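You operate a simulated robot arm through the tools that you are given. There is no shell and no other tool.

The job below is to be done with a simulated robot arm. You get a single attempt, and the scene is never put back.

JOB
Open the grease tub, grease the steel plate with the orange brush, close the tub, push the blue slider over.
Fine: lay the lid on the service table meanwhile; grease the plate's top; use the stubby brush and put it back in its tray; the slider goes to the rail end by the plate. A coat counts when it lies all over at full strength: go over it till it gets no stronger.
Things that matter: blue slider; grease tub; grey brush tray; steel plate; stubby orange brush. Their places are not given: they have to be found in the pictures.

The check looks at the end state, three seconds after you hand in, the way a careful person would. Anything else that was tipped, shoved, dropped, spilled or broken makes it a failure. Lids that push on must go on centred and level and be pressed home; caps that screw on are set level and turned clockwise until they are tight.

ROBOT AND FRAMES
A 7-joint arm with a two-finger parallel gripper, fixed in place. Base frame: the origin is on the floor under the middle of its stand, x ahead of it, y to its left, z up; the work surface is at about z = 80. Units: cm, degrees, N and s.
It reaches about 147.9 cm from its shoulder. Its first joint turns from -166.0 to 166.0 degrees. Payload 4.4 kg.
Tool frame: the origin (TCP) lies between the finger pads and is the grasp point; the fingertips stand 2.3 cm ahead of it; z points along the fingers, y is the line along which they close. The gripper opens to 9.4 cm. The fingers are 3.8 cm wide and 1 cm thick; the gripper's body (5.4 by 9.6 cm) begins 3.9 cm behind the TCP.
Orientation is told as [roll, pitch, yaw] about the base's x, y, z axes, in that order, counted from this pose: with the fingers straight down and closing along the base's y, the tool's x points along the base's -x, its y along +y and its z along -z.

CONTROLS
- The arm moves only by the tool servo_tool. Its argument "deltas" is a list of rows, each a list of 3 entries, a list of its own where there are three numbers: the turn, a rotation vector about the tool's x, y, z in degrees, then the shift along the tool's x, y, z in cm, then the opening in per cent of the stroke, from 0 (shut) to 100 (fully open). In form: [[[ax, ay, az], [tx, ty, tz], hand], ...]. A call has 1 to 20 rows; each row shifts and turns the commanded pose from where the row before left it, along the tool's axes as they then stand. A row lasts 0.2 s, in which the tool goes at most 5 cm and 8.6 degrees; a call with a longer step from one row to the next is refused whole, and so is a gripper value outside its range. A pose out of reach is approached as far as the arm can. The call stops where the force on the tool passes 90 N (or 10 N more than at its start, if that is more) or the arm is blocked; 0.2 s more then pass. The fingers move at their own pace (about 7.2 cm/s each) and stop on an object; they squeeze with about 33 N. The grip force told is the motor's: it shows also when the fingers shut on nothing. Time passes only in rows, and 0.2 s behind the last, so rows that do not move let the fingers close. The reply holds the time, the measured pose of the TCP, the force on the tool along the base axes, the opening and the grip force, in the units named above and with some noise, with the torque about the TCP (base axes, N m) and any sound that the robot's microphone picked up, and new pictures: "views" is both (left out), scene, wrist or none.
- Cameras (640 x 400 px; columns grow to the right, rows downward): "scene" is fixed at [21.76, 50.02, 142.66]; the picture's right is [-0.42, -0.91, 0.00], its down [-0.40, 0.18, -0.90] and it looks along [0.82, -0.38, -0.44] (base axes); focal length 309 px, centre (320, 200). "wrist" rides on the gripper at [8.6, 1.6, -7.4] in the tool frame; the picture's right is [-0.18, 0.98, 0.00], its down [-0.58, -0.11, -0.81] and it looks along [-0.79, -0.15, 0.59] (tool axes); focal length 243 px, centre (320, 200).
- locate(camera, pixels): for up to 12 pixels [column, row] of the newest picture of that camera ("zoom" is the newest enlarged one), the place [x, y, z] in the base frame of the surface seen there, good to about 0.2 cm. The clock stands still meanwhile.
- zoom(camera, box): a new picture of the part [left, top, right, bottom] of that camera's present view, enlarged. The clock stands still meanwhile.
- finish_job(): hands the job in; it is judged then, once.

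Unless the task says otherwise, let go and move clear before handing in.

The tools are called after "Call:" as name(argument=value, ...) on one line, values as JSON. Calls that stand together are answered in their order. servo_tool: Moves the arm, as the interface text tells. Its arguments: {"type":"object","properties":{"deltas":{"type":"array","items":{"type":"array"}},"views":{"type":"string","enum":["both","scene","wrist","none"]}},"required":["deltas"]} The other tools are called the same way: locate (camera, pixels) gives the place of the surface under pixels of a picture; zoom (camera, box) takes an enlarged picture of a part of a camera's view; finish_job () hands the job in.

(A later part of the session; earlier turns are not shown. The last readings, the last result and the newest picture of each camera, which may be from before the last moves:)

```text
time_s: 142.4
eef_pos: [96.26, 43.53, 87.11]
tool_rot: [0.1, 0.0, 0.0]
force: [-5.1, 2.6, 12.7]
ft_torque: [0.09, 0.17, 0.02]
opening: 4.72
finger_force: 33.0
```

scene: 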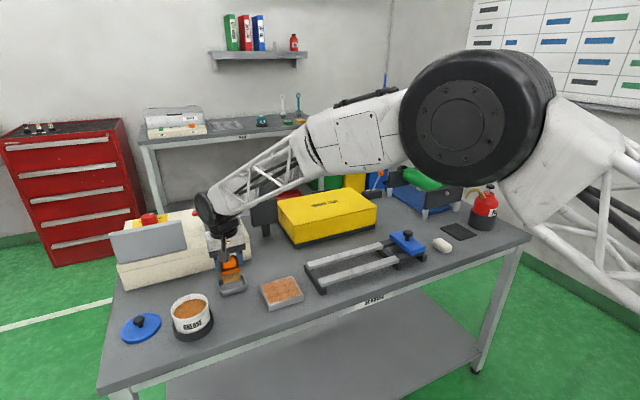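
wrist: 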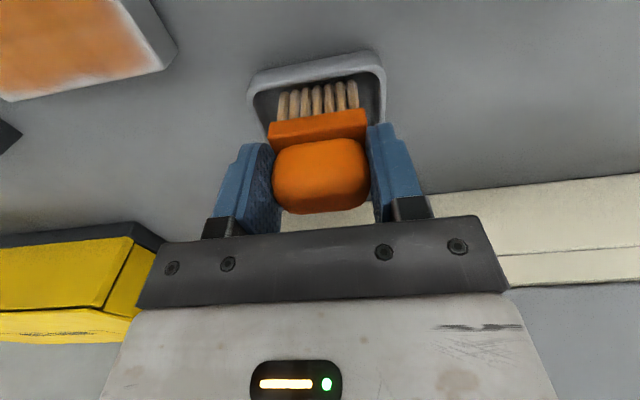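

The brush stands on the tray floor (13 N). I'll relieve the press, open, and rise.

Call:
servo_tool(deltas=[[[0, 0, 0], [0, 0, -0.08], 0], [[0, 0, 0], [0, 0, 0], 52], [[0, 0, 0], [0, 0, 0], 60], [[0, 0, 0], [0, 0, 0], 70], [[0, 0, 0], [0, 0, 0], 70], [[0, 0, 0], [0, 0, -0.5], 70], [[0, 0, 0], [0, 0, -1.5], 70], [[0, 0, 0], [0, 0, -3], 70], [[0, 0, 0], [0, 0, -4], 70], [[0, 0, 0], [0, 0, -4], 70], [[0, 0, 0], [0, 0, 0], 70]], views="both")

Call:
zoom(camera="scene", box=[200, 250, 264, 305])

```text
time_s: 144.8
eef_pos: [96.31, 43.57, 100.39]
tool_rot: [-0.1, 0.0, 0.1]
force: [1.3, -0.3, -0.6]
ft_torque: [0.01, -0.03, -0.04]
opening: 6.58
finger_force: 0.0
```

scene: 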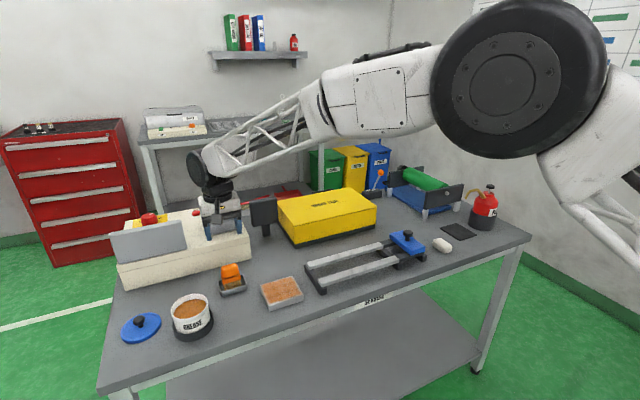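
wrist: 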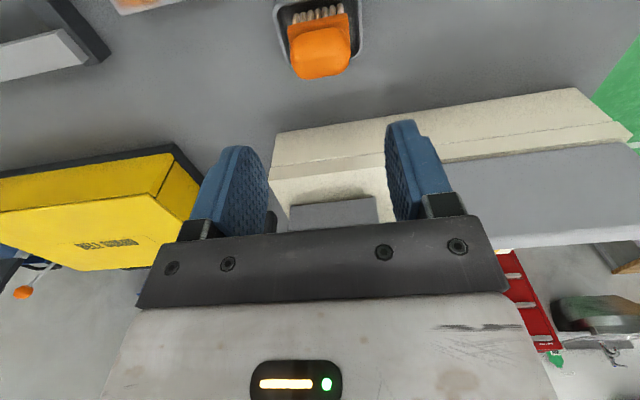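

```text
7.27 times, centred on (232, 278) of scene
```

zoom: 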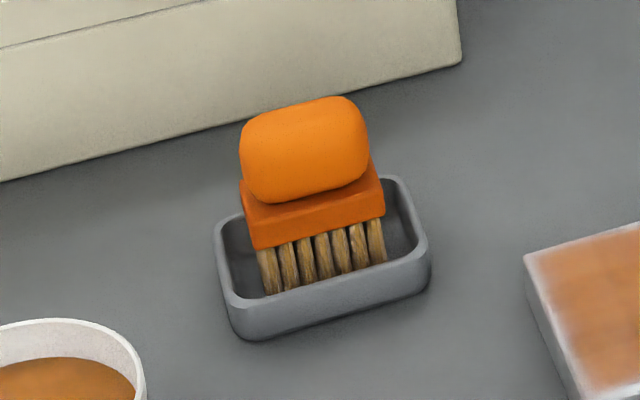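

The brush stands upright in its tray. Now for the lid: moving over to (91, 67).

Call:
servo_tool(deltas=[[[0, 0, 0], [0.88, 3.9, 0], 50], [[0, 0, 0], [0.88, 3.9, 0], 50], [[0, 0, 0], [0.88, 3.9, 0.5], 50], [[0, 0, 0], [0.88, 3.9, 0.5], 50], [[0, 0, 0], [0.88, 3.9, 1], 50], [[0, 0, 0], [0.88, 3.9, 1], 50], [[0, 0, 0], [0, 0, 0], 50], [[0, 0, 0], [0, 0, 0], 50]], views="both")

Call:
zoom(camera="wrist", box=[240, 0, 400, 110])

Call:
locate(camera="wrist", pixels=[[320, 58], [320, 45], [320, 70], [308, 58], [333, 58], [276, 40], [366, 40], [300, 86], [345, 82], [322, 88]])

```text
time_s: 146.6
eef_pos: [91.02, 67.06, 97.11]
tool_rot: [0.1, 0.1, 0.0]
force: [-0.3, -0.4, -0.3]
ft_torque: [-0.02, 0.01, -0.03]
opening: 4.69
finger_force: 0.2
```

scene: 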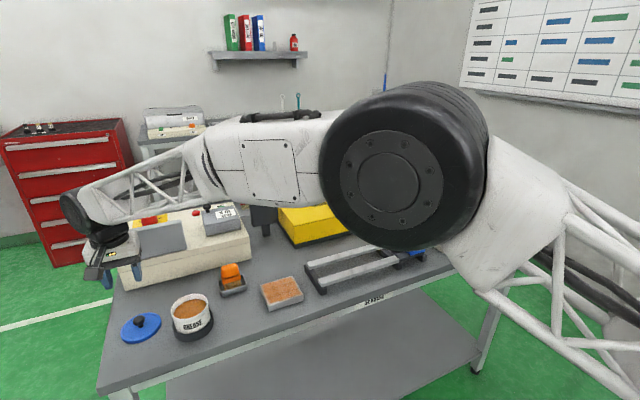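
wrist: 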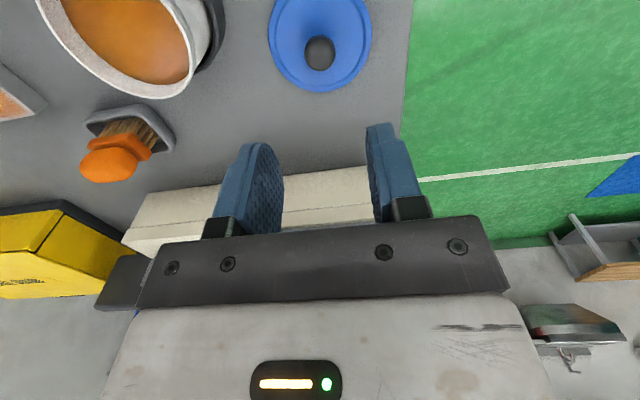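

```text
3.64 times, centred on (320, 55) of wrist
```

zoom: 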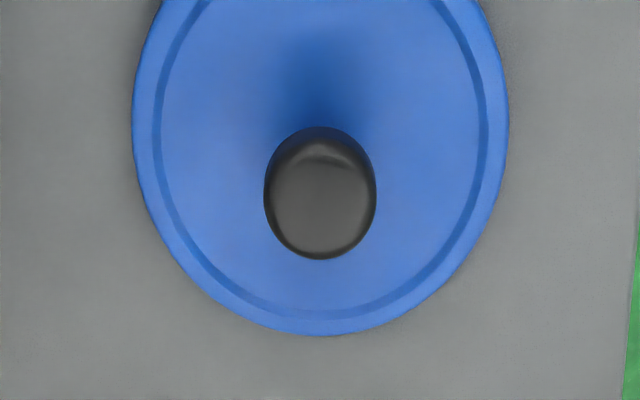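

```text
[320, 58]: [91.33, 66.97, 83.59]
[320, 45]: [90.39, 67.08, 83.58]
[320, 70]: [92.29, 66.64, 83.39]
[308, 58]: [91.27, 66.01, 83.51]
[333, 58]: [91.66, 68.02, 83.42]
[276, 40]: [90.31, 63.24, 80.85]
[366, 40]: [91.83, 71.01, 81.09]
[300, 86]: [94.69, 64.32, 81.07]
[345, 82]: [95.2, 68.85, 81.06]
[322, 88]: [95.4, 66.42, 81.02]
```

The knob is at about (91.1, 67.0), top z≈83.6. I'll descend with the fingers half open to z≈83.75 and close on it.

Call:
servo_tool(deltas=[[[0, 0, 0], [0, -0.03, 3], 50], [[0, 0, 0], [0, 0, 3], 50], [[0, 0, 0], [0, 0, 3], 50], [[0, 0, 0], [0, 0, 2.5], 50], [[0, 0, 0], [0, 0, 1.2], 50], [[0, 0, 0], [0, 0, 0.6], 50], [[0, 0, 0], [0, 0, 0], 50]], views="wrist")

```text
time_s: 148.2
eef_pos: [90.85, 67.01, 83.77]
tool_rot: [0.0, -0.1, 0.0]
force: [0.5, 0.2, -0.7]
ft_torque: [0.0, 0.01, 0.01]
opening: 4.7
finger_force: 0.1
```

wrist: 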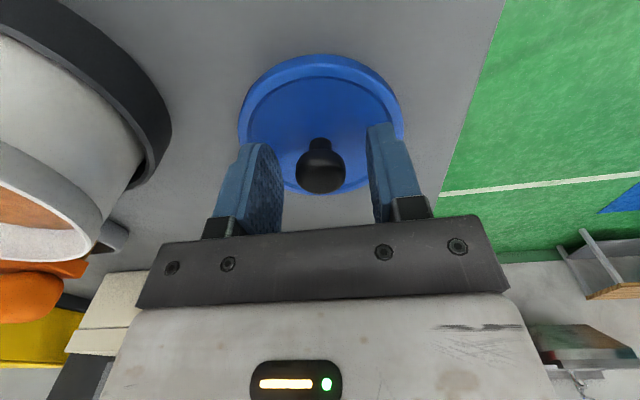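

The knob is centred at (320,165). Closing and lifting slightly.

Call:
servo_tool(deltas=[[[0, 0, 0], [0, 0, 0], 30], [[0, 0, 0], [0, 0, 0], 20], [[0, 0, 0], [0, 0, 0], 0], [[0, 0, 0], [0, 0, 0], 0], [[0, 0, 0], [0, 0, 0], 0], [[0, 0, 0], [0, 0, -0.5], 0], [[0, 0, 0], [0, 0, -1], 0], [[0, 0, 0], [0, 0, 0], 0]], views="both")

Call:
zoom(camera="scene", box=[100, 280, 180, 345])

```text
time_s: 150.0
eef_pos: [90.93, 66.93, 85.23]
tool_rot: [-0.1, 0.0, 0.0]
force: [0.4, -0.9, -0.2]
ft_torque: [0.0, -0.03, 0.01]
opening: 2.31
finger_force: 32.6
```

scene: 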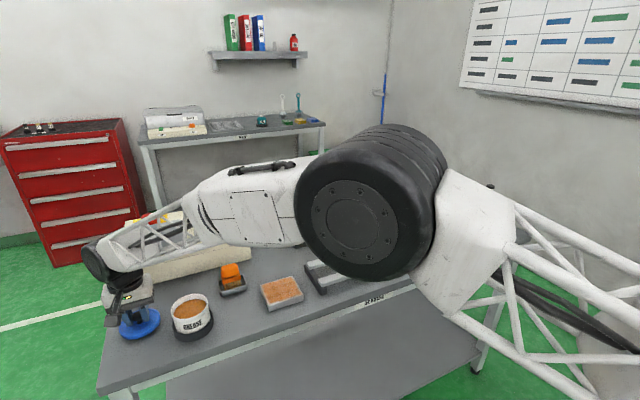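
wrist: 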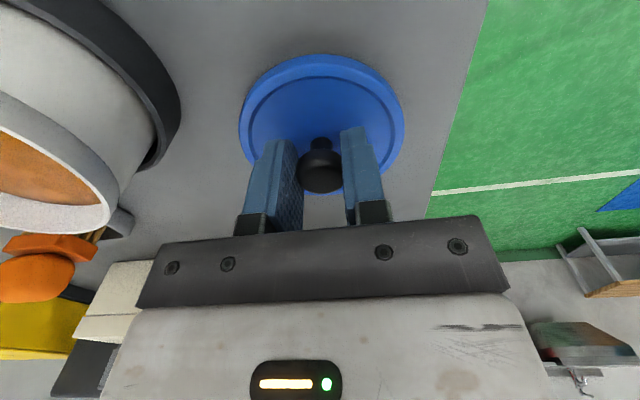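

```text
6.15 times, centred on (140, 312) of scene
```

zoom: 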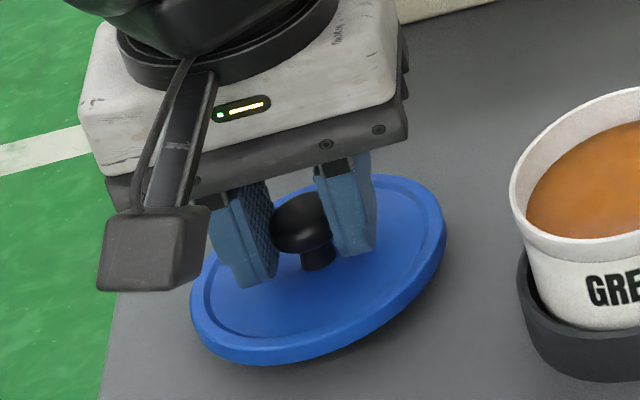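

The lid is held level, with the same look in the wrist view as at first grip. I'll lift it clear and re-measure the tub's rim before closing.

Call:
servo_tool(deltas=[[[0, 0, 0], [0, 0, -2.5], 0], [[0, 0, 0], [0, 0, -3], 0], [[0, 0, 0], [0, 0, -3], 0], [[0, 0, 0], [0, 0, -3], 0], [[0, 0, 0], [0, 0, 0], 0]], views="both")

Call:
zoom(camera="scene", box=[160, 280, 224, 345])

```text
time_s: 151.2
eef_pos: [90.76, 67.14, 96.9]
tool_rot: [0.0, 0.1, -0.1]
force: [-0.4, 0.4, -0.5]
ft_torque: [-0.02, 0.0, -0.01]
opening: 2.35
finger_force: 32.6
```

scene: 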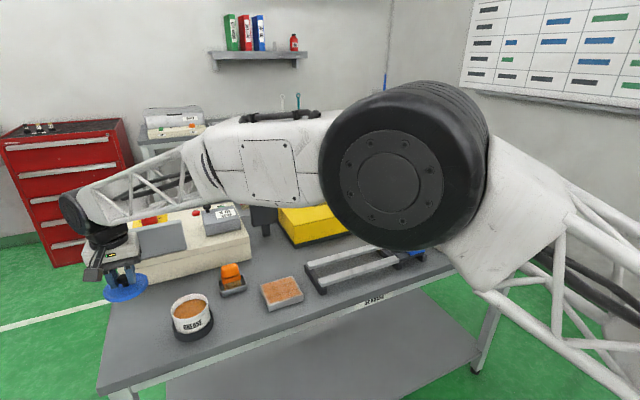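
wrist: 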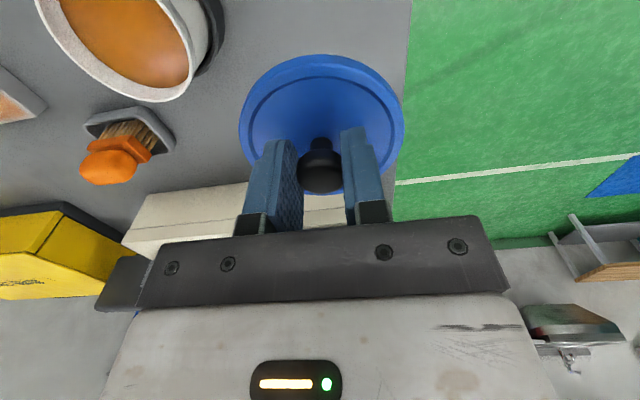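

```text
6.15 times, centred on (192, 312) of scene
```

zoom: 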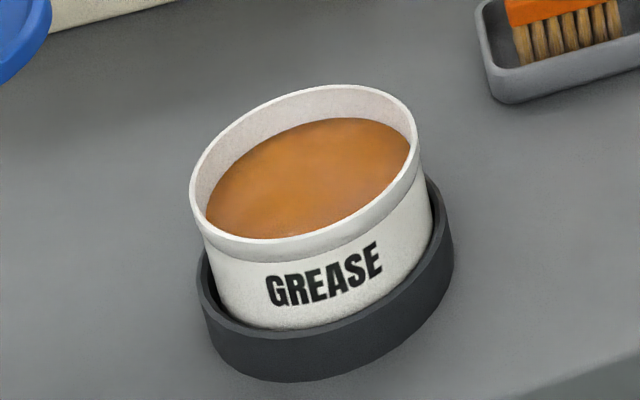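

The tub sits where it was (label at (324,273) versus (322,273) before). I'll locate rim points to fit the centre.

Call:
locate(camera="zoom", pixels=[[192, 180], [222, 133], [262, 106], [310, 90], [360, 88], [400, 108], [414, 140], [392, 185], [350, 217], [300, 236], [245, 237], [208, 219]])

Call:
locate(camera="wrist", pixels=[[44, 10], [60, 45], [90, 75], [130, 95], [165, 97], [193, 80], [203, 50], [195, 20]])

```text
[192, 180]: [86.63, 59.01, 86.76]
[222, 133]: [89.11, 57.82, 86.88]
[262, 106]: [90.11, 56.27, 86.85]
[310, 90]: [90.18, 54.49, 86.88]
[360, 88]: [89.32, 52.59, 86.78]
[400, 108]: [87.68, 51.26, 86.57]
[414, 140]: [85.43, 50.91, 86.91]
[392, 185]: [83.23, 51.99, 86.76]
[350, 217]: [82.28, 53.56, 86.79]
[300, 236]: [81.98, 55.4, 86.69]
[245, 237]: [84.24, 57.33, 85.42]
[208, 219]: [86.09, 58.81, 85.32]
```

```text
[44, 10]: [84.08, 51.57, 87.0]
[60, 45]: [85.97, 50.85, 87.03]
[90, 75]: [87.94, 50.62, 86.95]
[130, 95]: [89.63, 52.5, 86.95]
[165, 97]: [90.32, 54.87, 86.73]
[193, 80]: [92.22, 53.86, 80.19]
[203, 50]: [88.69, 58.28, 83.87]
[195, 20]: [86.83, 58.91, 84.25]
```

The rim circle fits a centre of (86.1, 54.97), as before. I'll carry the lid over and stop above the rim at z≈92.

Call:
servo_tool(deltas=[[[0, 0, 0], [1.18, -3.0, 0], 0], [[0, 0, 0], [1.18, -3.0, 0], 0], [[0, 0, 0], [1.18, -3.05, 0], 0], [[0, 0, 0], [1.18, -3.05, 0], 0], [[0, 0, 0], [0, 0, 2.5], 0], [[0, 0, 0], [0, 0, 2], 0], [[0, 0, 0], [0, 0, 0], 0], [[0, 0, 0], [0, 0, 0], 0]], views="none")

Call:
servo_tool(deltas=[[[0, 0, 0], [0, 0, 0], 0]], views="none")

Call:
servo_tool(deltas=[[[0, 0, 0], [0, 0, 0], 0]], views="none")

Call:
servo_tool(deltas=[[[0, 0, 0], [0, 0, 0], 0]], views="both")

Call:
zoom(camera="scene", box=[150, 265, 230, 345])

Call:
zoom(camera="wrist", box=[220, 0, 420, 125])

```text
time_s: 153.0
eef_pos: [86.2, 54.92, 92.44]
tool_rot: [-0.1, 0.0, 0.0]
force: [0.1, 0.9, -0.9]
ft_torque: [0.03, 0.04, 0.0]
opening: 2.34
finger_force: 32.8
```

```text
time_s: 153.4
eef_pos: [86.22, 54.9, 92.41]
tool_rot: [0.0, 0.0, 0.0]
force: [-0.4, -0.9, -0.1]
ft_torque: [-0.04, 0.02, -0.02]
opening: 2.34
finger_force: 33.0
```

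```text
time_s: 153.8
eef_pos: [86.15, 54.9, 92.38]
tool_rot: [0.0, 0.1, 0.0]
force: [0.0, -0.2, -0.4]
ft_torque: [0.03, 0.01, 0.01]
opening: 2.32
finger_force: 32.6
```

```text
time_s: 154.2
eef_pos: [86.14, 54.91, 92.34]
tool_rot: [0.1, 0.0, 0.0]
force: [0.2, 0.2, -0.3]
ft_torque: [-0.01, 0.0, 0.02]
opening: 2.33
finger_force: 32.9
```

scene: 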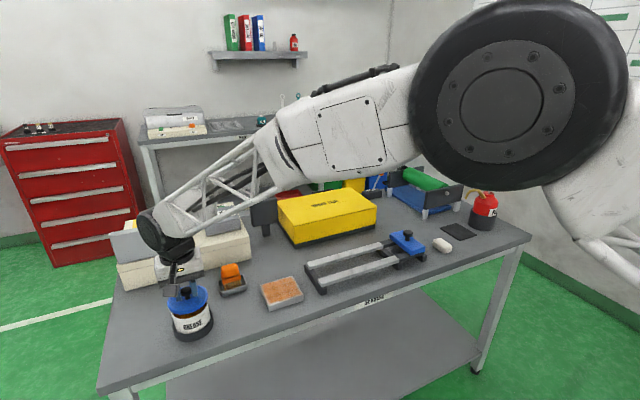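
wrist: 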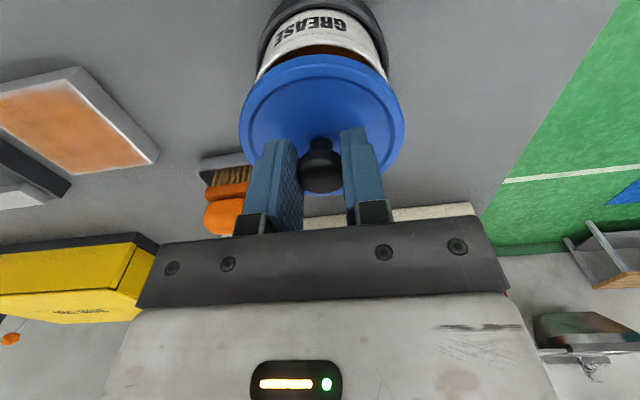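

```text
5.00 times, centred on (190, 305) of scene
```

zoom: 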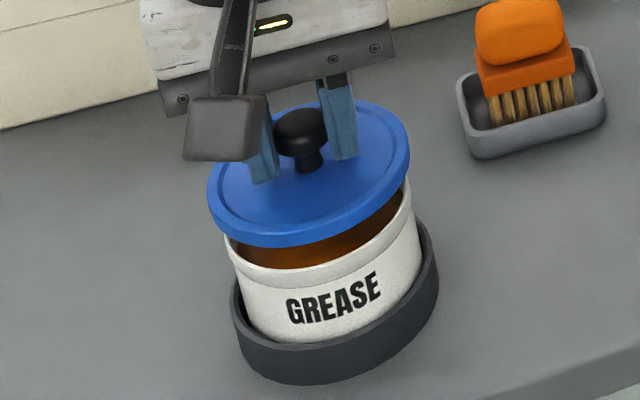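

```text
3.20 times, centred on (320, 62) of wrist
```

zoom: 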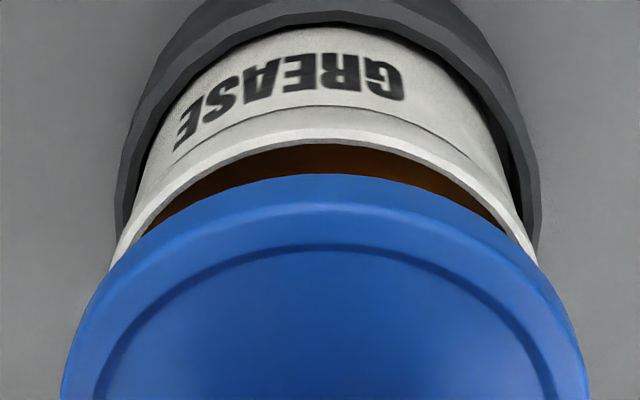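

Lid is level and nearly centred over the rim (average TCP 86.18, 54.91). A small correction, then lowering to just above seating.

Call:
servo_tool(deltas=[[[0, 0, 0], [0.09, 0.05, 0.5], 0], [[0, 0, 0], [0, 0, 0.5], 0], [[0, 0, 0], [0, 0, 0.5], 0], [[0, 0, 0], [0, 0, 0.2], 0], [[0, 0, 0], [0, 0, 0], 0]], views="wrist")

Call:
zoom(camera="scene", box=[150, 265, 230, 345])

Call:
zoom(camera="wrist", box=[220, 0, 420, 125])

```text
time_s: 155.4
eef_pos: [86.03, 54.86, 90.53]
tool_rot: [0.0, 0.0, 0.0]
force: [-0.7, 0.0, -0.2]
ft_torque: [0.01, 0.02, 0.01]
opening: 2.33
finger_force: 32.8
```

wrist: 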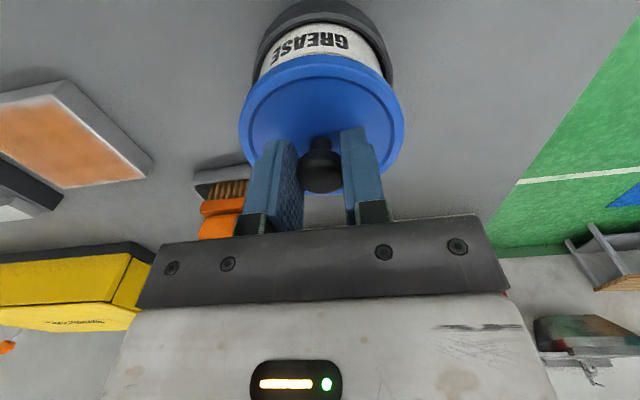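

```text
5.00 times, centred on (190, 305) of scene
```

zoom: 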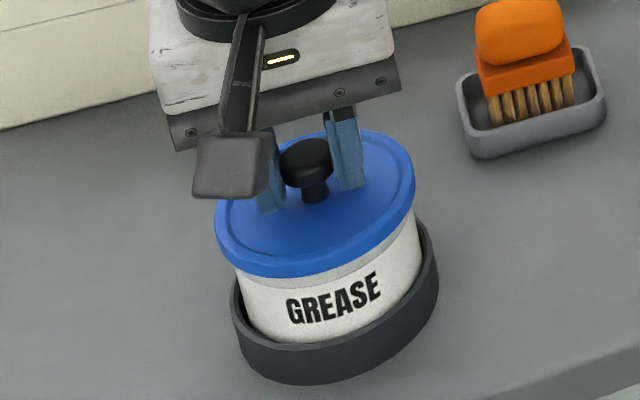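

```text
3.20 times, centred on (320, 62) of wrist
```

zoom: 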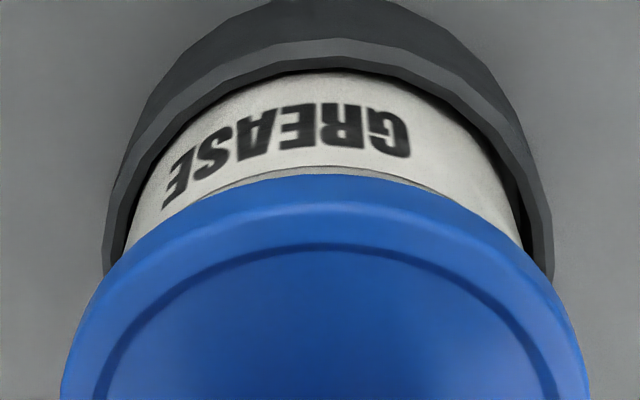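

The skirt has slipped over the rim evenly with no side force. Going on down in small steps to feel for the snap.

Call:
servo_tool(deltas=[[[0, 0, 0], [0, 0, 0.15], 0], [[0, 0, 0], [0, 0, 0.15], 0], [[0, 0, 0], [0, 0, 0.1], 0], [[0, 0, 0], [0, 0, 0], 0]], views="none")

Call:
servo_tool(deltas=[[[0, 0, 0], [0, 0, 0.1], 0], [[0, 0, 0], [0, 0, 0.1], 0], [[0, 0, 0], [0, 0, 0], 0]], views="wrist")

```text
time_s: 156.4
eef_pos: [86.12, 54.89, 90.18]
tool_rot: [0.0, -0.1, 0.0]
force: [-1.1, 2.0, 0.1]
ft_torque: [0.02, 0.02, 0.0]
opening: 2.32
finger_force: 32.9
```

```text
time_s: 157.2
eef_pos: [86.0, 54.82, 90.11]
tool_rot: [-0.1, 0.0, 0.0]
force: [-0.2, -1.6, 14.2]
ft_torque: [-0.01, -0.08, -0.01]
opening: 2.34
finger_force: 33.3
```

wrist: 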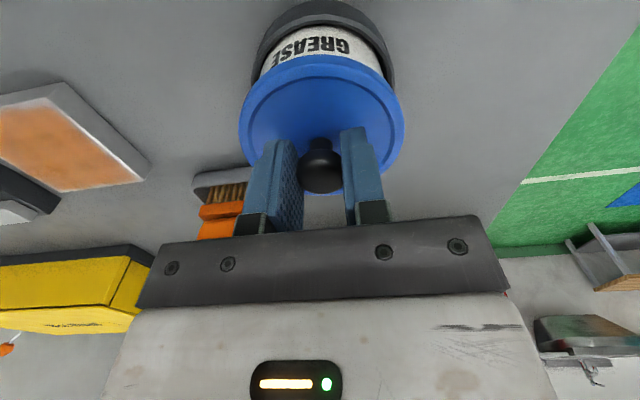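

Resistance appears (14 N at z≈90.1). Pressing further in small steps, listening for the snap.

Call:
servo_tool(deltas=[[[0, 0, 0], [0, 0, 0.1], 0], [[0, 0, 0], [0, 0, 0], 0]], views="none")

Call:
servo_tool(deltas=[[[0, 0, 0], [0, 0, 0.1], 0], [[0, 0, 0], [0, 0, 0], 0]], views="wrist")

Call:
zoom(camera="scene", box=[150, 265, 230, 345])

```text
time_s: 157.8
eef_pos: [86.14, 54.95, 90.1]
tool_rot: [0.1, -0.1, 0.1]
force: [-3.2, -6.2, 29.7]
ft_torque: [-0.06, 0.06, 0.04]
opening: 2.32
finger_force: 33.0
```

```text
time_s: 158.4
eef_pos: [86.22, 54.94, 90.06]
tool_rot: [0.2, -0.1, 0.0]
force: [0.4, -11.0, 44.4]
ft_torque: [-0.19, -0.21, -0.04]
opening: 2.35
finger_force: 33.2
```

wrist: 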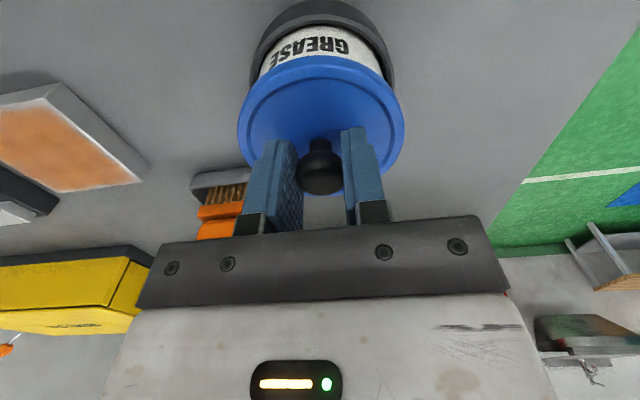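

```text
5.00 times, centred on (190, 305) of scene
```

zoom: 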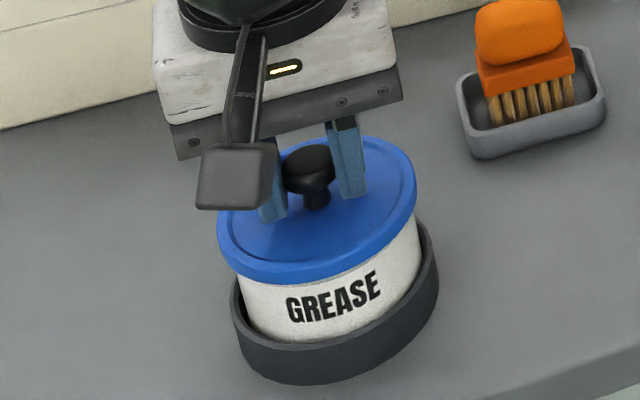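

44 N and no snap heard yet. I'll measure the lid-top height to compare with the start (scene mean about 87.06).

Call:
locate(camera="zoom", pixels=[[228, 210], [408, 170], [370, 145], [280, 262], [390, 225], [330, 255], [250, 240], [240, 258], [380, 240], [300, 272], [350, 240], [400, 200]])

Call:
zoom(camera="scene", box=[170, 295, 218, 335])

```text
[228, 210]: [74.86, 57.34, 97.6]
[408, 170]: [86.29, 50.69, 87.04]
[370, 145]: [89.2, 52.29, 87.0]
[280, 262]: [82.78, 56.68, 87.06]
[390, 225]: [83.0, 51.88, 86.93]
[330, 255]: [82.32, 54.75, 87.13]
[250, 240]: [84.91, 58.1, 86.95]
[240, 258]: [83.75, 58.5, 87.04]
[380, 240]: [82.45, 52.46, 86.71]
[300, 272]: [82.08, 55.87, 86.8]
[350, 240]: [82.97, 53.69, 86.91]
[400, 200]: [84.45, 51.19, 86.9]
```

```text
10.00 times, centred on (194, 315) of scene
```

zoom: 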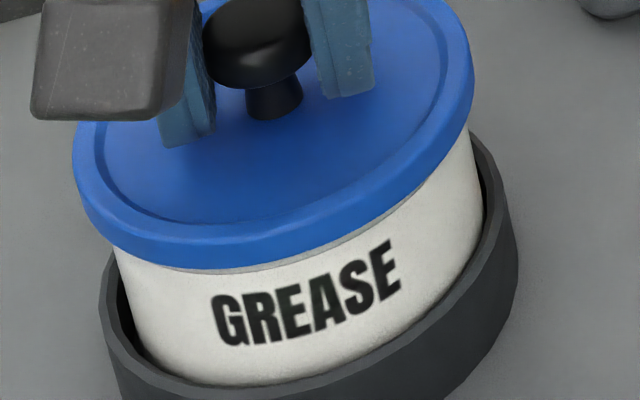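

The lid top reads about 87.0, close to its first height, but I've heard no snap. I'll press a bit harder while still guiding it level.

Call:
servo_tool(deltas=[[[0, 0, 0], [0, 0, 0.1], 0], [[0, 0, 0], [0, 0, 0], 0]], views="none")

Call:
servo_tool(deltas=[[[0, 0, 0], [0, 0, 0.1], 0], [[0, 0, 0], [0, 0, 0], 0]], views="none")

```text
time_s: 159.0
eef_pos: [86.09, 54.89, 89.8]
tool_rot: [0.1, 0.0, 0.0]
force: [3.8, -8.3, 45.3]
ft_torque: [-0.14, -0.32, -0.01]
opening: 2.35
finger_force: 33.9
```

```text
time_s: 159.6
eef_pos: [86.2, 54.88, 89.71]
tool_rot: [0.0, -0.1, 0.0]
force: [7.0, -5.8, 45.5]
ft_torque: [-0.1, -0.27, -0.03]
opening: 2.35
finger_force: 32.7
```

Force plateaus at 45 N while the hand sinks, so the fingers are slipping on the knob. I'll let go, rise, close the fingers and press squarely on the knob's top.

Call:
servo_tool(deltas=[[[0, 0, 0], [0, 0, -0.3], 0], [[0, 0, 0], [0, 0, 0], 25], [[0, 0, 0], [0, 0, 0], 40], [[0, 0, 0], [0, 0, 0], 50], [[0, 0, 0], [0, 0, 0], 50], [[0, 0, 0], [0, 0, -1], 50], [[0, 0, 0], [0, 0, -2], 50], [[0, 0, 0], [0, 0, -2], 50], [[0, 0, 0], [0, 0, 0], 30], [[0, 0, 0], [0, 0, 0], 0], [[0, 0, 0], [0, 0, 0], 0], [[0, 0, 0], [0, 0, 0], 0], [[0, 0, 0], [0, 0, 0], 0]], views="both")

Call:
zoom(camera="scene", box=[160, 285, 224, 345])

```text
time_s: 162.4
eef_pos: [86.07, 54.64, 94.91]
tool_rot: [0.0, 0.0, 0.0]
force: [-0.9, 0.1, -0.3]
ft_torque: [0.04, -0.02, 0.01]
opening: 0.0
finger_force: 32.8
heard: snap
```

scene: 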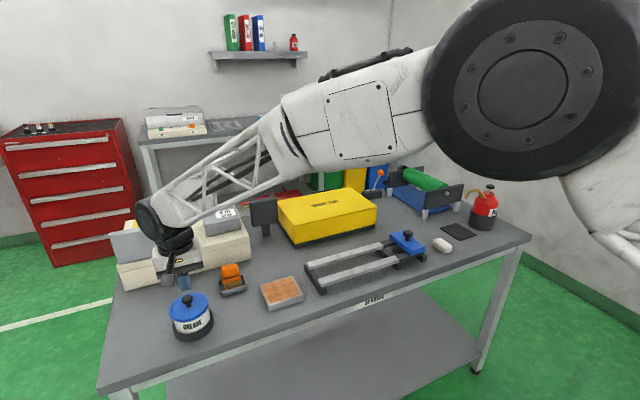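
wrist: 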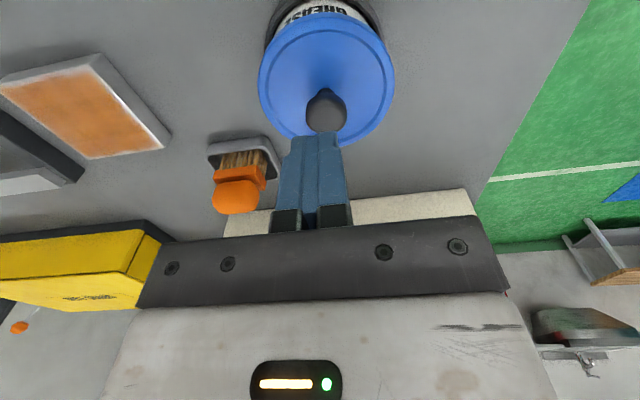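

```text
6.67 times, centred on (192, 315) of scene
```

zoom: 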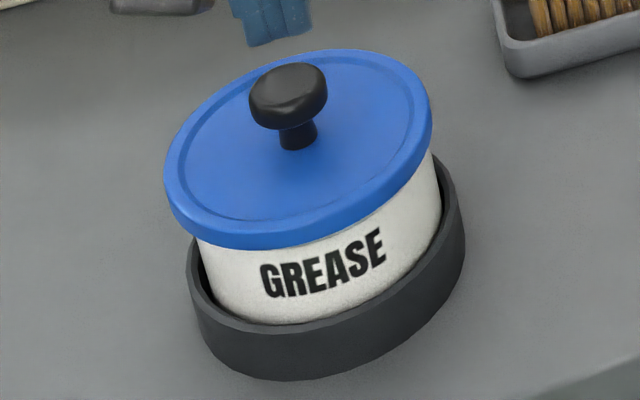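

A snap was heard in this call. The lid looks level and centred; I'll measure its rim and knob now with the same probe points as at the start.

Call:
locate(camera="zoom", pixels=[[174, 165], [426, 105], [350, 54], [240, 88], [290, 218], [205, 218], [390, 168], [255, 95], [325, 95], [290, 68], [290, 115], [300, 140]])

Call:
zoom(camera="wrist", box=[240, 0, 410, 150])

Call:
locate(camera="wrist", pixels=[[326, 112], [326, 100], [326, 125], [312, 112], [340, 112], [265, 60], [390, 60], [285, 110], [375, 105], [300, 25], [350, 22], [300, 128]])

```text
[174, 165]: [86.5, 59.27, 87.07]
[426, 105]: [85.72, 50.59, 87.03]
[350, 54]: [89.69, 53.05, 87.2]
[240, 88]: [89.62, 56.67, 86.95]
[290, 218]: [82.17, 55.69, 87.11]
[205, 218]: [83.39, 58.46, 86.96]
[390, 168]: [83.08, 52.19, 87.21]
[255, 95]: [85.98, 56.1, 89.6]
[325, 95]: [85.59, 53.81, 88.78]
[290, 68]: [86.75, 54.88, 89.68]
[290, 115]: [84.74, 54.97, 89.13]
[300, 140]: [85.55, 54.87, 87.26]
```

```text
2.67 times, centred on (325, 75) of wrist
```

zoom: 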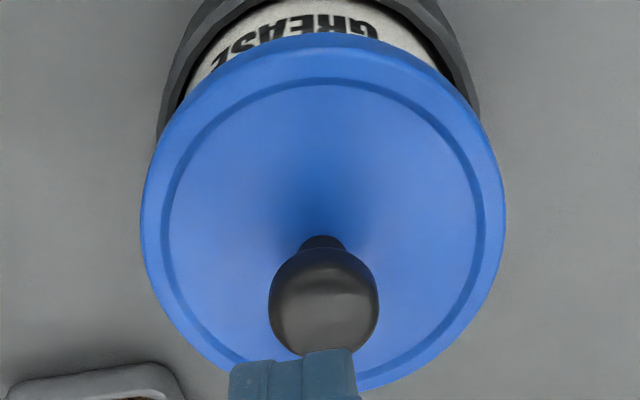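

```text
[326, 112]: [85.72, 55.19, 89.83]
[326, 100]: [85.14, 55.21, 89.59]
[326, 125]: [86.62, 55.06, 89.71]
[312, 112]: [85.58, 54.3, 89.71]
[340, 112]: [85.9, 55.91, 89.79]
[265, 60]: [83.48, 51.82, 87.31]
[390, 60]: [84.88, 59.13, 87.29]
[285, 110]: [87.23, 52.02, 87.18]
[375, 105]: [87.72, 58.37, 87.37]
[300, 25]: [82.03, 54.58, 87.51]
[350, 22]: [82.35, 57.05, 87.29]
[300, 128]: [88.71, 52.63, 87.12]
```

Heights match the start (mean 87.08 against 87.06), so the lid appears home. For certainty I'll press the closed fingertips squarely on the knob's top at about (86.0, 55.0).

Call:
servo_tool(deltas=[[[0, 0, 0], [0.08, 0.36, 1], 0], [[0, 0, 0], [0, 0, 1], 0], [[0, 0, 0], [0, 0, 0.5], 0], [[0, 0, 0], [0, 0, 0], 0]], views="wrist")

Call:
servo_tool(deltas=[[[0, 0, 0], [0, 0, 0.15], 0], [[0, 0, 0], [0, 0, 0.15], 0], [[0, 0, 0], [0, 0, 0], 0]], views="none")

```text
time_s: 163.4
eef_pos: [85.9, 55.15, 92.38]
tool_rot: [-0.1, -0.1, 0.0]
force: [0.4, -0.1, -0.7]
ft_torque: [-0.01, 0.0, 0.01]
opening: 0.01
finger_force: 33.3
```

wrist: 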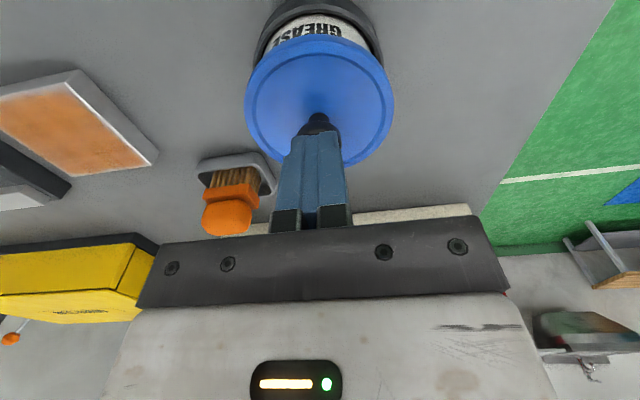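

```text
time_s: 164.2
eef_pos: [85.95, 55.19, 92.21]
tool_rot: [0.0, 0.0, 0.0]
force: [-0.1, 0.2, -0.6]
ft_torque: [0.01, -0.02, -0.01]
opening: 0.0
finger_force: 33.1
```

Just above the knob. Adjusting 0.1 cm sideways and pressing down step by step.

Call:
servo_tool(deltas=[[[0, 0, 0], [0, -0.12, 0.1], 0], [[0, 0, 0], [0, 0, 0.1], 0], [[0, 0, 0], [0, 0, 0.1], 0], [[0, 0, 0], [0, 0, 0], 0]], views="none")

Call:
servo_tool(deltas=[[[0, 0, 0], [0, 0, 0.1], 0], [[0, 0, 0], [0, 0, 0.1], 0], [[0, 0, 0], [0, 0, 0], 0]], views="none")

```text
time_s: 165.2
eef_pos: [86.05, 55.07, 92.03]
tool_rot: [0.1, -0.1, 0.0]
force: [-11.1, 0.4, 23.7]
ft_torque: [0.06, 0.22, -0.02]
opening: 0.0
finger_force: 33.0
```

```text
time_s: 166.0
eef_pos: [86.0, 55.13, 91.96]
tool_rot: [0.1, -0.2, 0.0]
force: [-24.6, -7.2, 59.7]
ft_torque: [-0.12, 0.54, 0.0]
opening: 0.02
finger_force: 32.8
```

60 N on top with no further movement and no new snap: the lid is home. I'll rise and check the tub.

Call:
servo_tool(deltas=[[[0, 0, 0], [0, 0, -0.3], 0], [[0, 0, 0], [0, 0, -1], 0], [[0, 0, 0], [0, 0, -3], 0], [[0, 0, 0], [0, 0, -4], 0], [[0, 0, 0], [0, -1, -4], 0], [[0, 0, 0], [0, 0, 0], 0]], views="both")

Call:
zoom(camera="scene", box=[160, 285, 224, 345])

Call:
locate(camera="zoom", pixels=[[174, 165], [426, 105], [350, 54], [240, 88], [290, 218], [205, 218], [390, 168], [255, 95], [325, 95], [290, 68], [290, 115], [300, 140]])

```text
time_s: 167.4
eef_pos: [85.85, 54.09, 103.55]
tool_rot: [0.0, 0.0, 0.1]
force: [-0.6, -0.2, -0.2]
ft_torque: [0.02, -0.02, 0.0]
opening: 0.01
finger_force: 33.2
```

scene: 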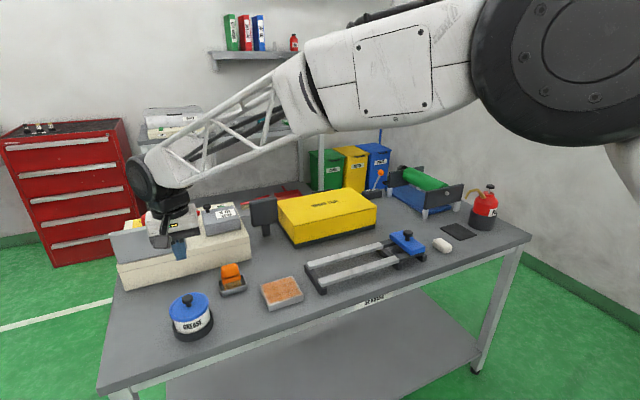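
wrist: 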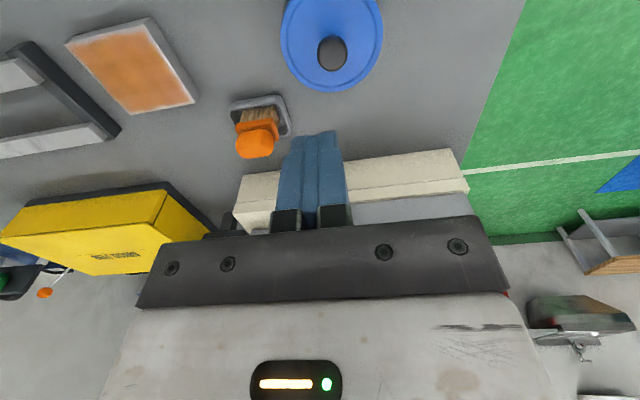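

```text
6.67 times, centred on (192, 315) of scene
```

zoom: 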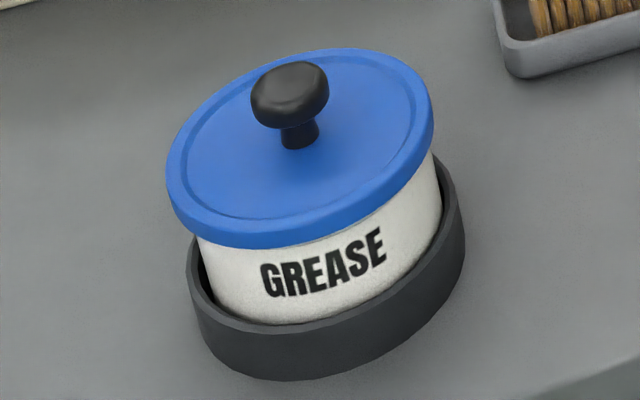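

```text
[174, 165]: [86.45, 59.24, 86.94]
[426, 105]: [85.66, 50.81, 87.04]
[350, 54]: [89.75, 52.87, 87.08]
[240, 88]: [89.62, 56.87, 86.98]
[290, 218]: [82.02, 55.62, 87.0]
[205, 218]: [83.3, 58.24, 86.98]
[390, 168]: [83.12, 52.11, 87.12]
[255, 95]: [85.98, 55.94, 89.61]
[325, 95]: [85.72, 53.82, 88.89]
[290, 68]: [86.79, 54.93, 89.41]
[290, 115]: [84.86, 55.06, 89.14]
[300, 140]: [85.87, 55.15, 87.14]
```

The lid sits just as at the start (left edge (166,170), right edge (433,110), z≈87.0), level and centred. Now the slider: I'll go to look at it from above.

Call:
servo_tool(deltas=[[[0, 0, 0], [0, -4.8, 0], 20], [[0, 0, 0], [0, -4.8, 0], 50], [[0, 0, 0], [0, -4.8, 0], 50], [[0, 0, 0], [0, -4.8, 0], 50], [[0, 0, 0], [0, -4.8, 0], 50], [[0, 0, 0], [0, -4.8, 0], 50], [[0, 0, 0], [0, -4.8, 0], 50], [[0, 0, 0], [0, -4.8, 0], 50], [[0, 0, 0], [0, -4.8, 0], 50], [[0, 0, 0], [0, -4.8, 0], 50], [[0, 0, 0], [0, -4.8, 0], 50], [[0, 0, 0], [0, -4.8, 0], 50], [[0, 0, 0], [0, -4.8, 0], 50], [[0, 0, 0], [0, -4, 0], 50], [[0, 0, 0], [0, 0, 0], 50], [[0, 0, 0], [0, 0, 0], 50]], views="both")

Call:
zoom(camera="wrist", box=[220, 0, 460, 140])

Call:
zoom(camera="scene", box=[295, 215, 455, 315])

```text
time_s: 170.8
eef_pos: [86.07, -12.43, 104.15]
tool_rot: [-0.1, 0.0, 0.1]
force: [-0.4, -1.1, -0.8]
ft_torque: [0.02, 0.02, 0.01]
opening: 4.7
finger_force: 0.1
```

scene: 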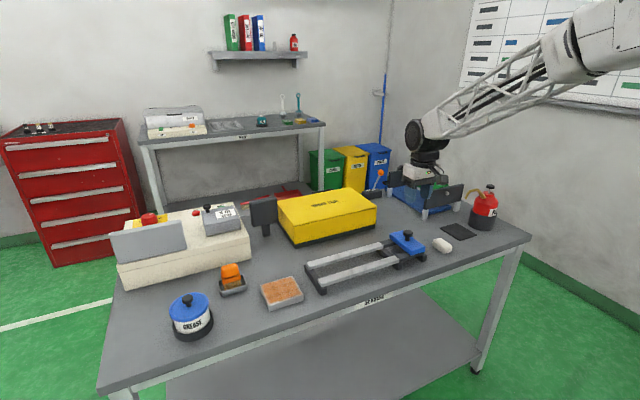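
wrist: 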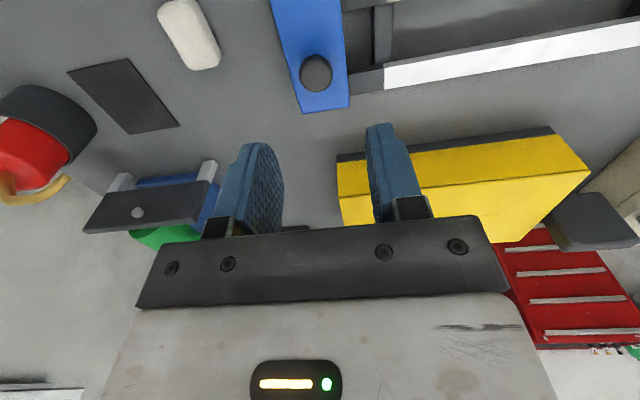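

```text
2.67 times, centred on (340, 70) of wrist
```

zoom: 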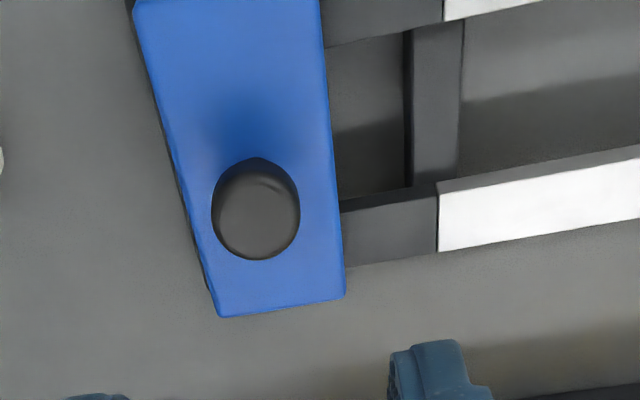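

```text
4.00 times, centred on (375, 265) of scene
```

zoom: 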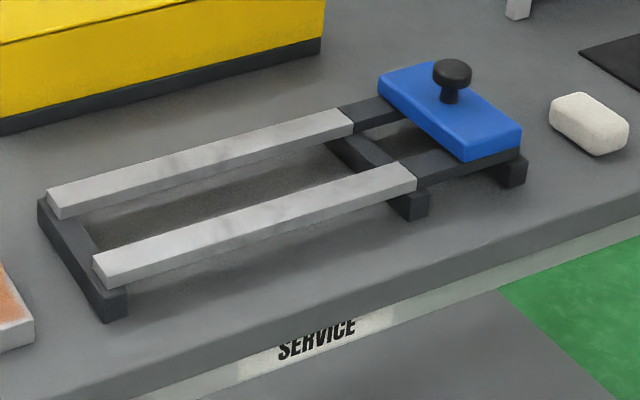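

Now measuring the slider plate, knob, and rail ends in this scene zoom.

Call:
locate(camera="zoom", pixels=[[382, 84], [432, 66], [518, 132], [468, 156], [452, 68], [440, 75], [468, 75], [452, 95], [420, 90], [490, 140], [345, 122], [412, 180]])

Call:
locate(camera="zoom", pixels=[[55, 195], [100, 265], [45, 205], [115, 300], [60, 212], [105, 280], [190, 165], [250, 220], [365, 112], [450, 170], [505, 175], [370, 155]])

Call:
locate(camera="wrist", pixels=[[316, 72], [305, 72], [328, 72], [316, 62], [316, 84], [302, 110], [347, 107], [272, 8], [340, 8], [300, 95], [345, 60], [290, 60]])

```text
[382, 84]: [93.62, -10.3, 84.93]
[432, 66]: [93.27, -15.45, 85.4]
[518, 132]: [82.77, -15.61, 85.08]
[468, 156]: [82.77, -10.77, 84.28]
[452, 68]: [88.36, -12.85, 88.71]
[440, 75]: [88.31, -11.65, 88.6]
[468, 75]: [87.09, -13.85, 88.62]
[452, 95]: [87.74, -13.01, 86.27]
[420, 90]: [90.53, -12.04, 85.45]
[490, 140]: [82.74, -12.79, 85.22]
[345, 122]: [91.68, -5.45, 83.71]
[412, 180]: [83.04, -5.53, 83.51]
```

```text
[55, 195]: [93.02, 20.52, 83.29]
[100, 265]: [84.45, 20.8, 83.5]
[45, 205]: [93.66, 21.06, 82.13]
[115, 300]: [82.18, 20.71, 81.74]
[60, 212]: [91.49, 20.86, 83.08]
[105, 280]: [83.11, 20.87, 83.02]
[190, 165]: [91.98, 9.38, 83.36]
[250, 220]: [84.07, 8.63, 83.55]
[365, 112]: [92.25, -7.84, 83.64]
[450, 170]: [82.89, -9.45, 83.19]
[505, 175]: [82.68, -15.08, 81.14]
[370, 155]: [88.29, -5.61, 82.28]
```

```text
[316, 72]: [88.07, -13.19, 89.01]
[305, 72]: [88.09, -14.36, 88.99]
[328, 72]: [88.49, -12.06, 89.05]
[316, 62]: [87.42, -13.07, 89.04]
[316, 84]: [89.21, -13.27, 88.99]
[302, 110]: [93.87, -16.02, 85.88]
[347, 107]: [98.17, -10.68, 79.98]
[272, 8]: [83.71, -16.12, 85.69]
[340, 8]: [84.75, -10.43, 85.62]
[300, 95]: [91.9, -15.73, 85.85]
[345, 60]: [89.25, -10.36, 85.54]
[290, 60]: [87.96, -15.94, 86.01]
```

The slider plate spans y≈-16 to -10.4, its knob is at about (88.2, -13.1) with top z≈88.9; the rails end near y≈20.9. I'll come down over the knob with the fingers open along y.

Call:
servo_tool(deltas=[[[0, 0, 0], [-1.05, -0.34, 2], 60], [[0, 0, 0], [-1.05, -0.33, 3], 60], [[0, 0, 0], [0, 0, 3], 60], [[0, 0, 0], [0, 0, 3], 60], [[0, 0, 0], [0, 0, 1.2], 60], [[0, 0, 0], [0, 0, 0], 60], [[0, 0, 0], [0, 0, 0], 60]], views="both")

Call:
zoom(camera="wrist", box=[200, 60, 440, 240])

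```text
time_s: 172.4
eef_pos: [88.09, -12.94, 91.67]
tool_rot: [-0.1, -0.1, 0.0]
force: [0.2, 0.7, 0.0]
ft_torque: [0.01, 0.0, 0.0]
opening: 5.64
finger_force: 0.0
```

scene: 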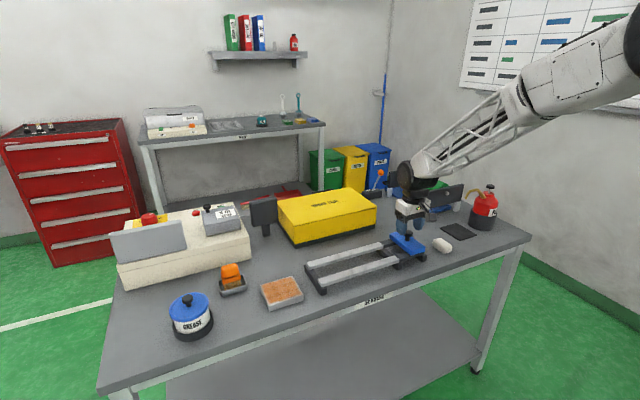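
wrist: 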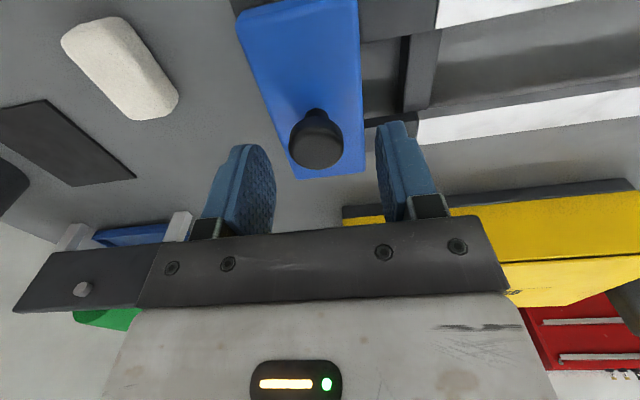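

```text
2.22 times, centred on (320, 150) of wrist
```

zoom: 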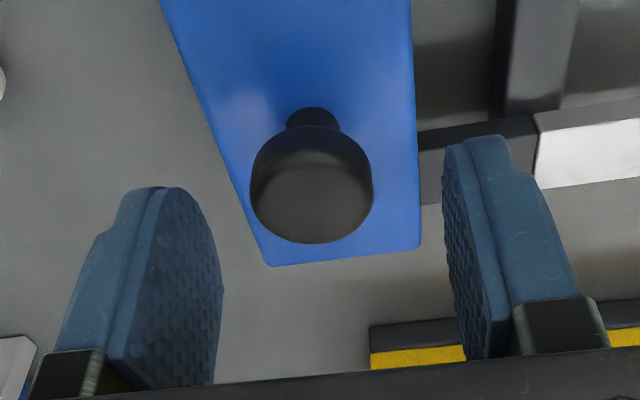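

The knob lies between the fingers. Descending to z≈88.8 and closing on it.

Call:
servo_tool(deltas=[[[0, 0, 0], [-0.05, -0.1, 1], 60], [[0, 0, 0], [0, 0, 1], 60], [[0, 0, 0], [0, 0, 0.5], 60], [[0, 0, 0], [0, 0, 0.35], 60], [[0, 0, 0], [0, 0, 0], 60]], views="wrist")

Call:
zoom(camera="scene", box=[370, 200, 450, 270])

```text
time_s: 173.6
eef_pos: [88.04, -13.13, 88.83]
tool_rot: [0.0, 0.0, 0.1]
force: [0.0, -0.3, 0.2]
ft_torque: [0.0, -0.01, 0.01]
opening: 5.65
finger_force: 0.0
```

wrist: 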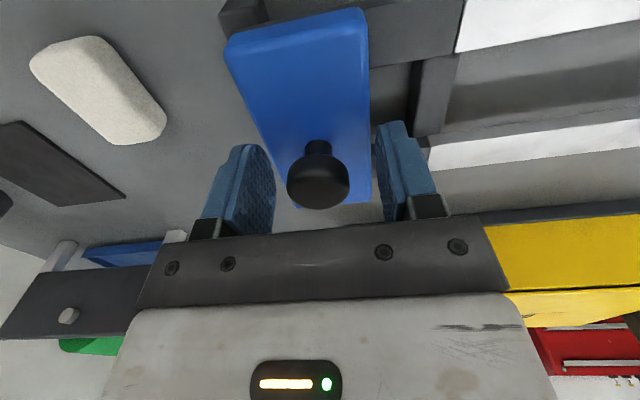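

```text
5.71 times, centred on (410, 235) of scene
```

zoom: 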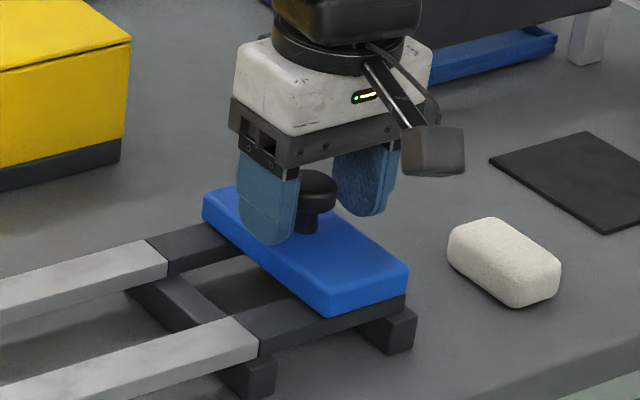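

Fingers straddle the knob. Closing, then making a short test pull toward +y (the plate side).

Call:
servo_tool(deltas=[[[0, 0, 0], [0, 0, 0], 40], [[0, 0, 0], [0, 0, 0], 30], [[0, 0, 0], [0, 0, 0], 0], [[0, 0, 0], [0, 0, 0], 0], [[0, 0, 0], [0, 0, 0], 0], [[0, 0, 0], [0, 0.3, 0], 0], [[0, 0, 0], [0, 0.5, 0], 0], [[0, 0, 0], [0, 0.5, 0], 0]], views="wrist")

Call:
zoom(camera="scene", box=[370, 200, 450, 270])

```text
time_s: 175.4
eef_pos: [88.06, -11.88, 88.78]
tool_rot: [0.0, 0.0, 0.0]
force: [7.4, -6.3, -21.6]
ft_torque: [-0.11, -0.27, 0.03]
opening: 3.13
finger_force: 44.8
```

wrist: 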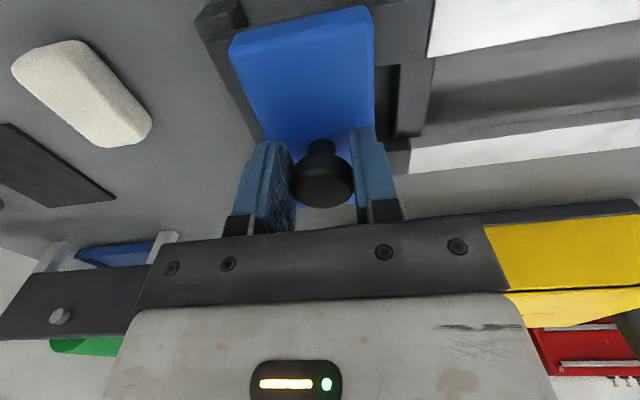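

```text
5.71 times, centred on (410, 235) of scene
```

zoom: 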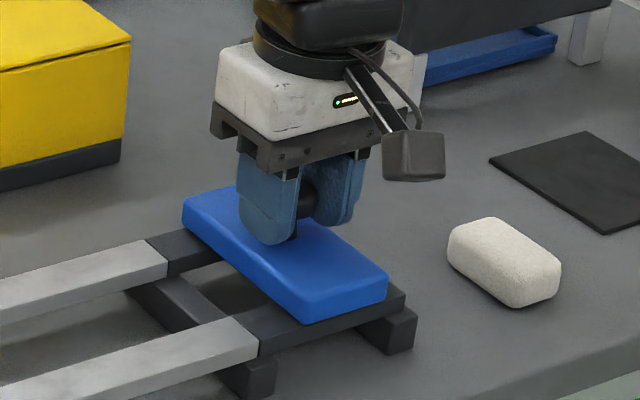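

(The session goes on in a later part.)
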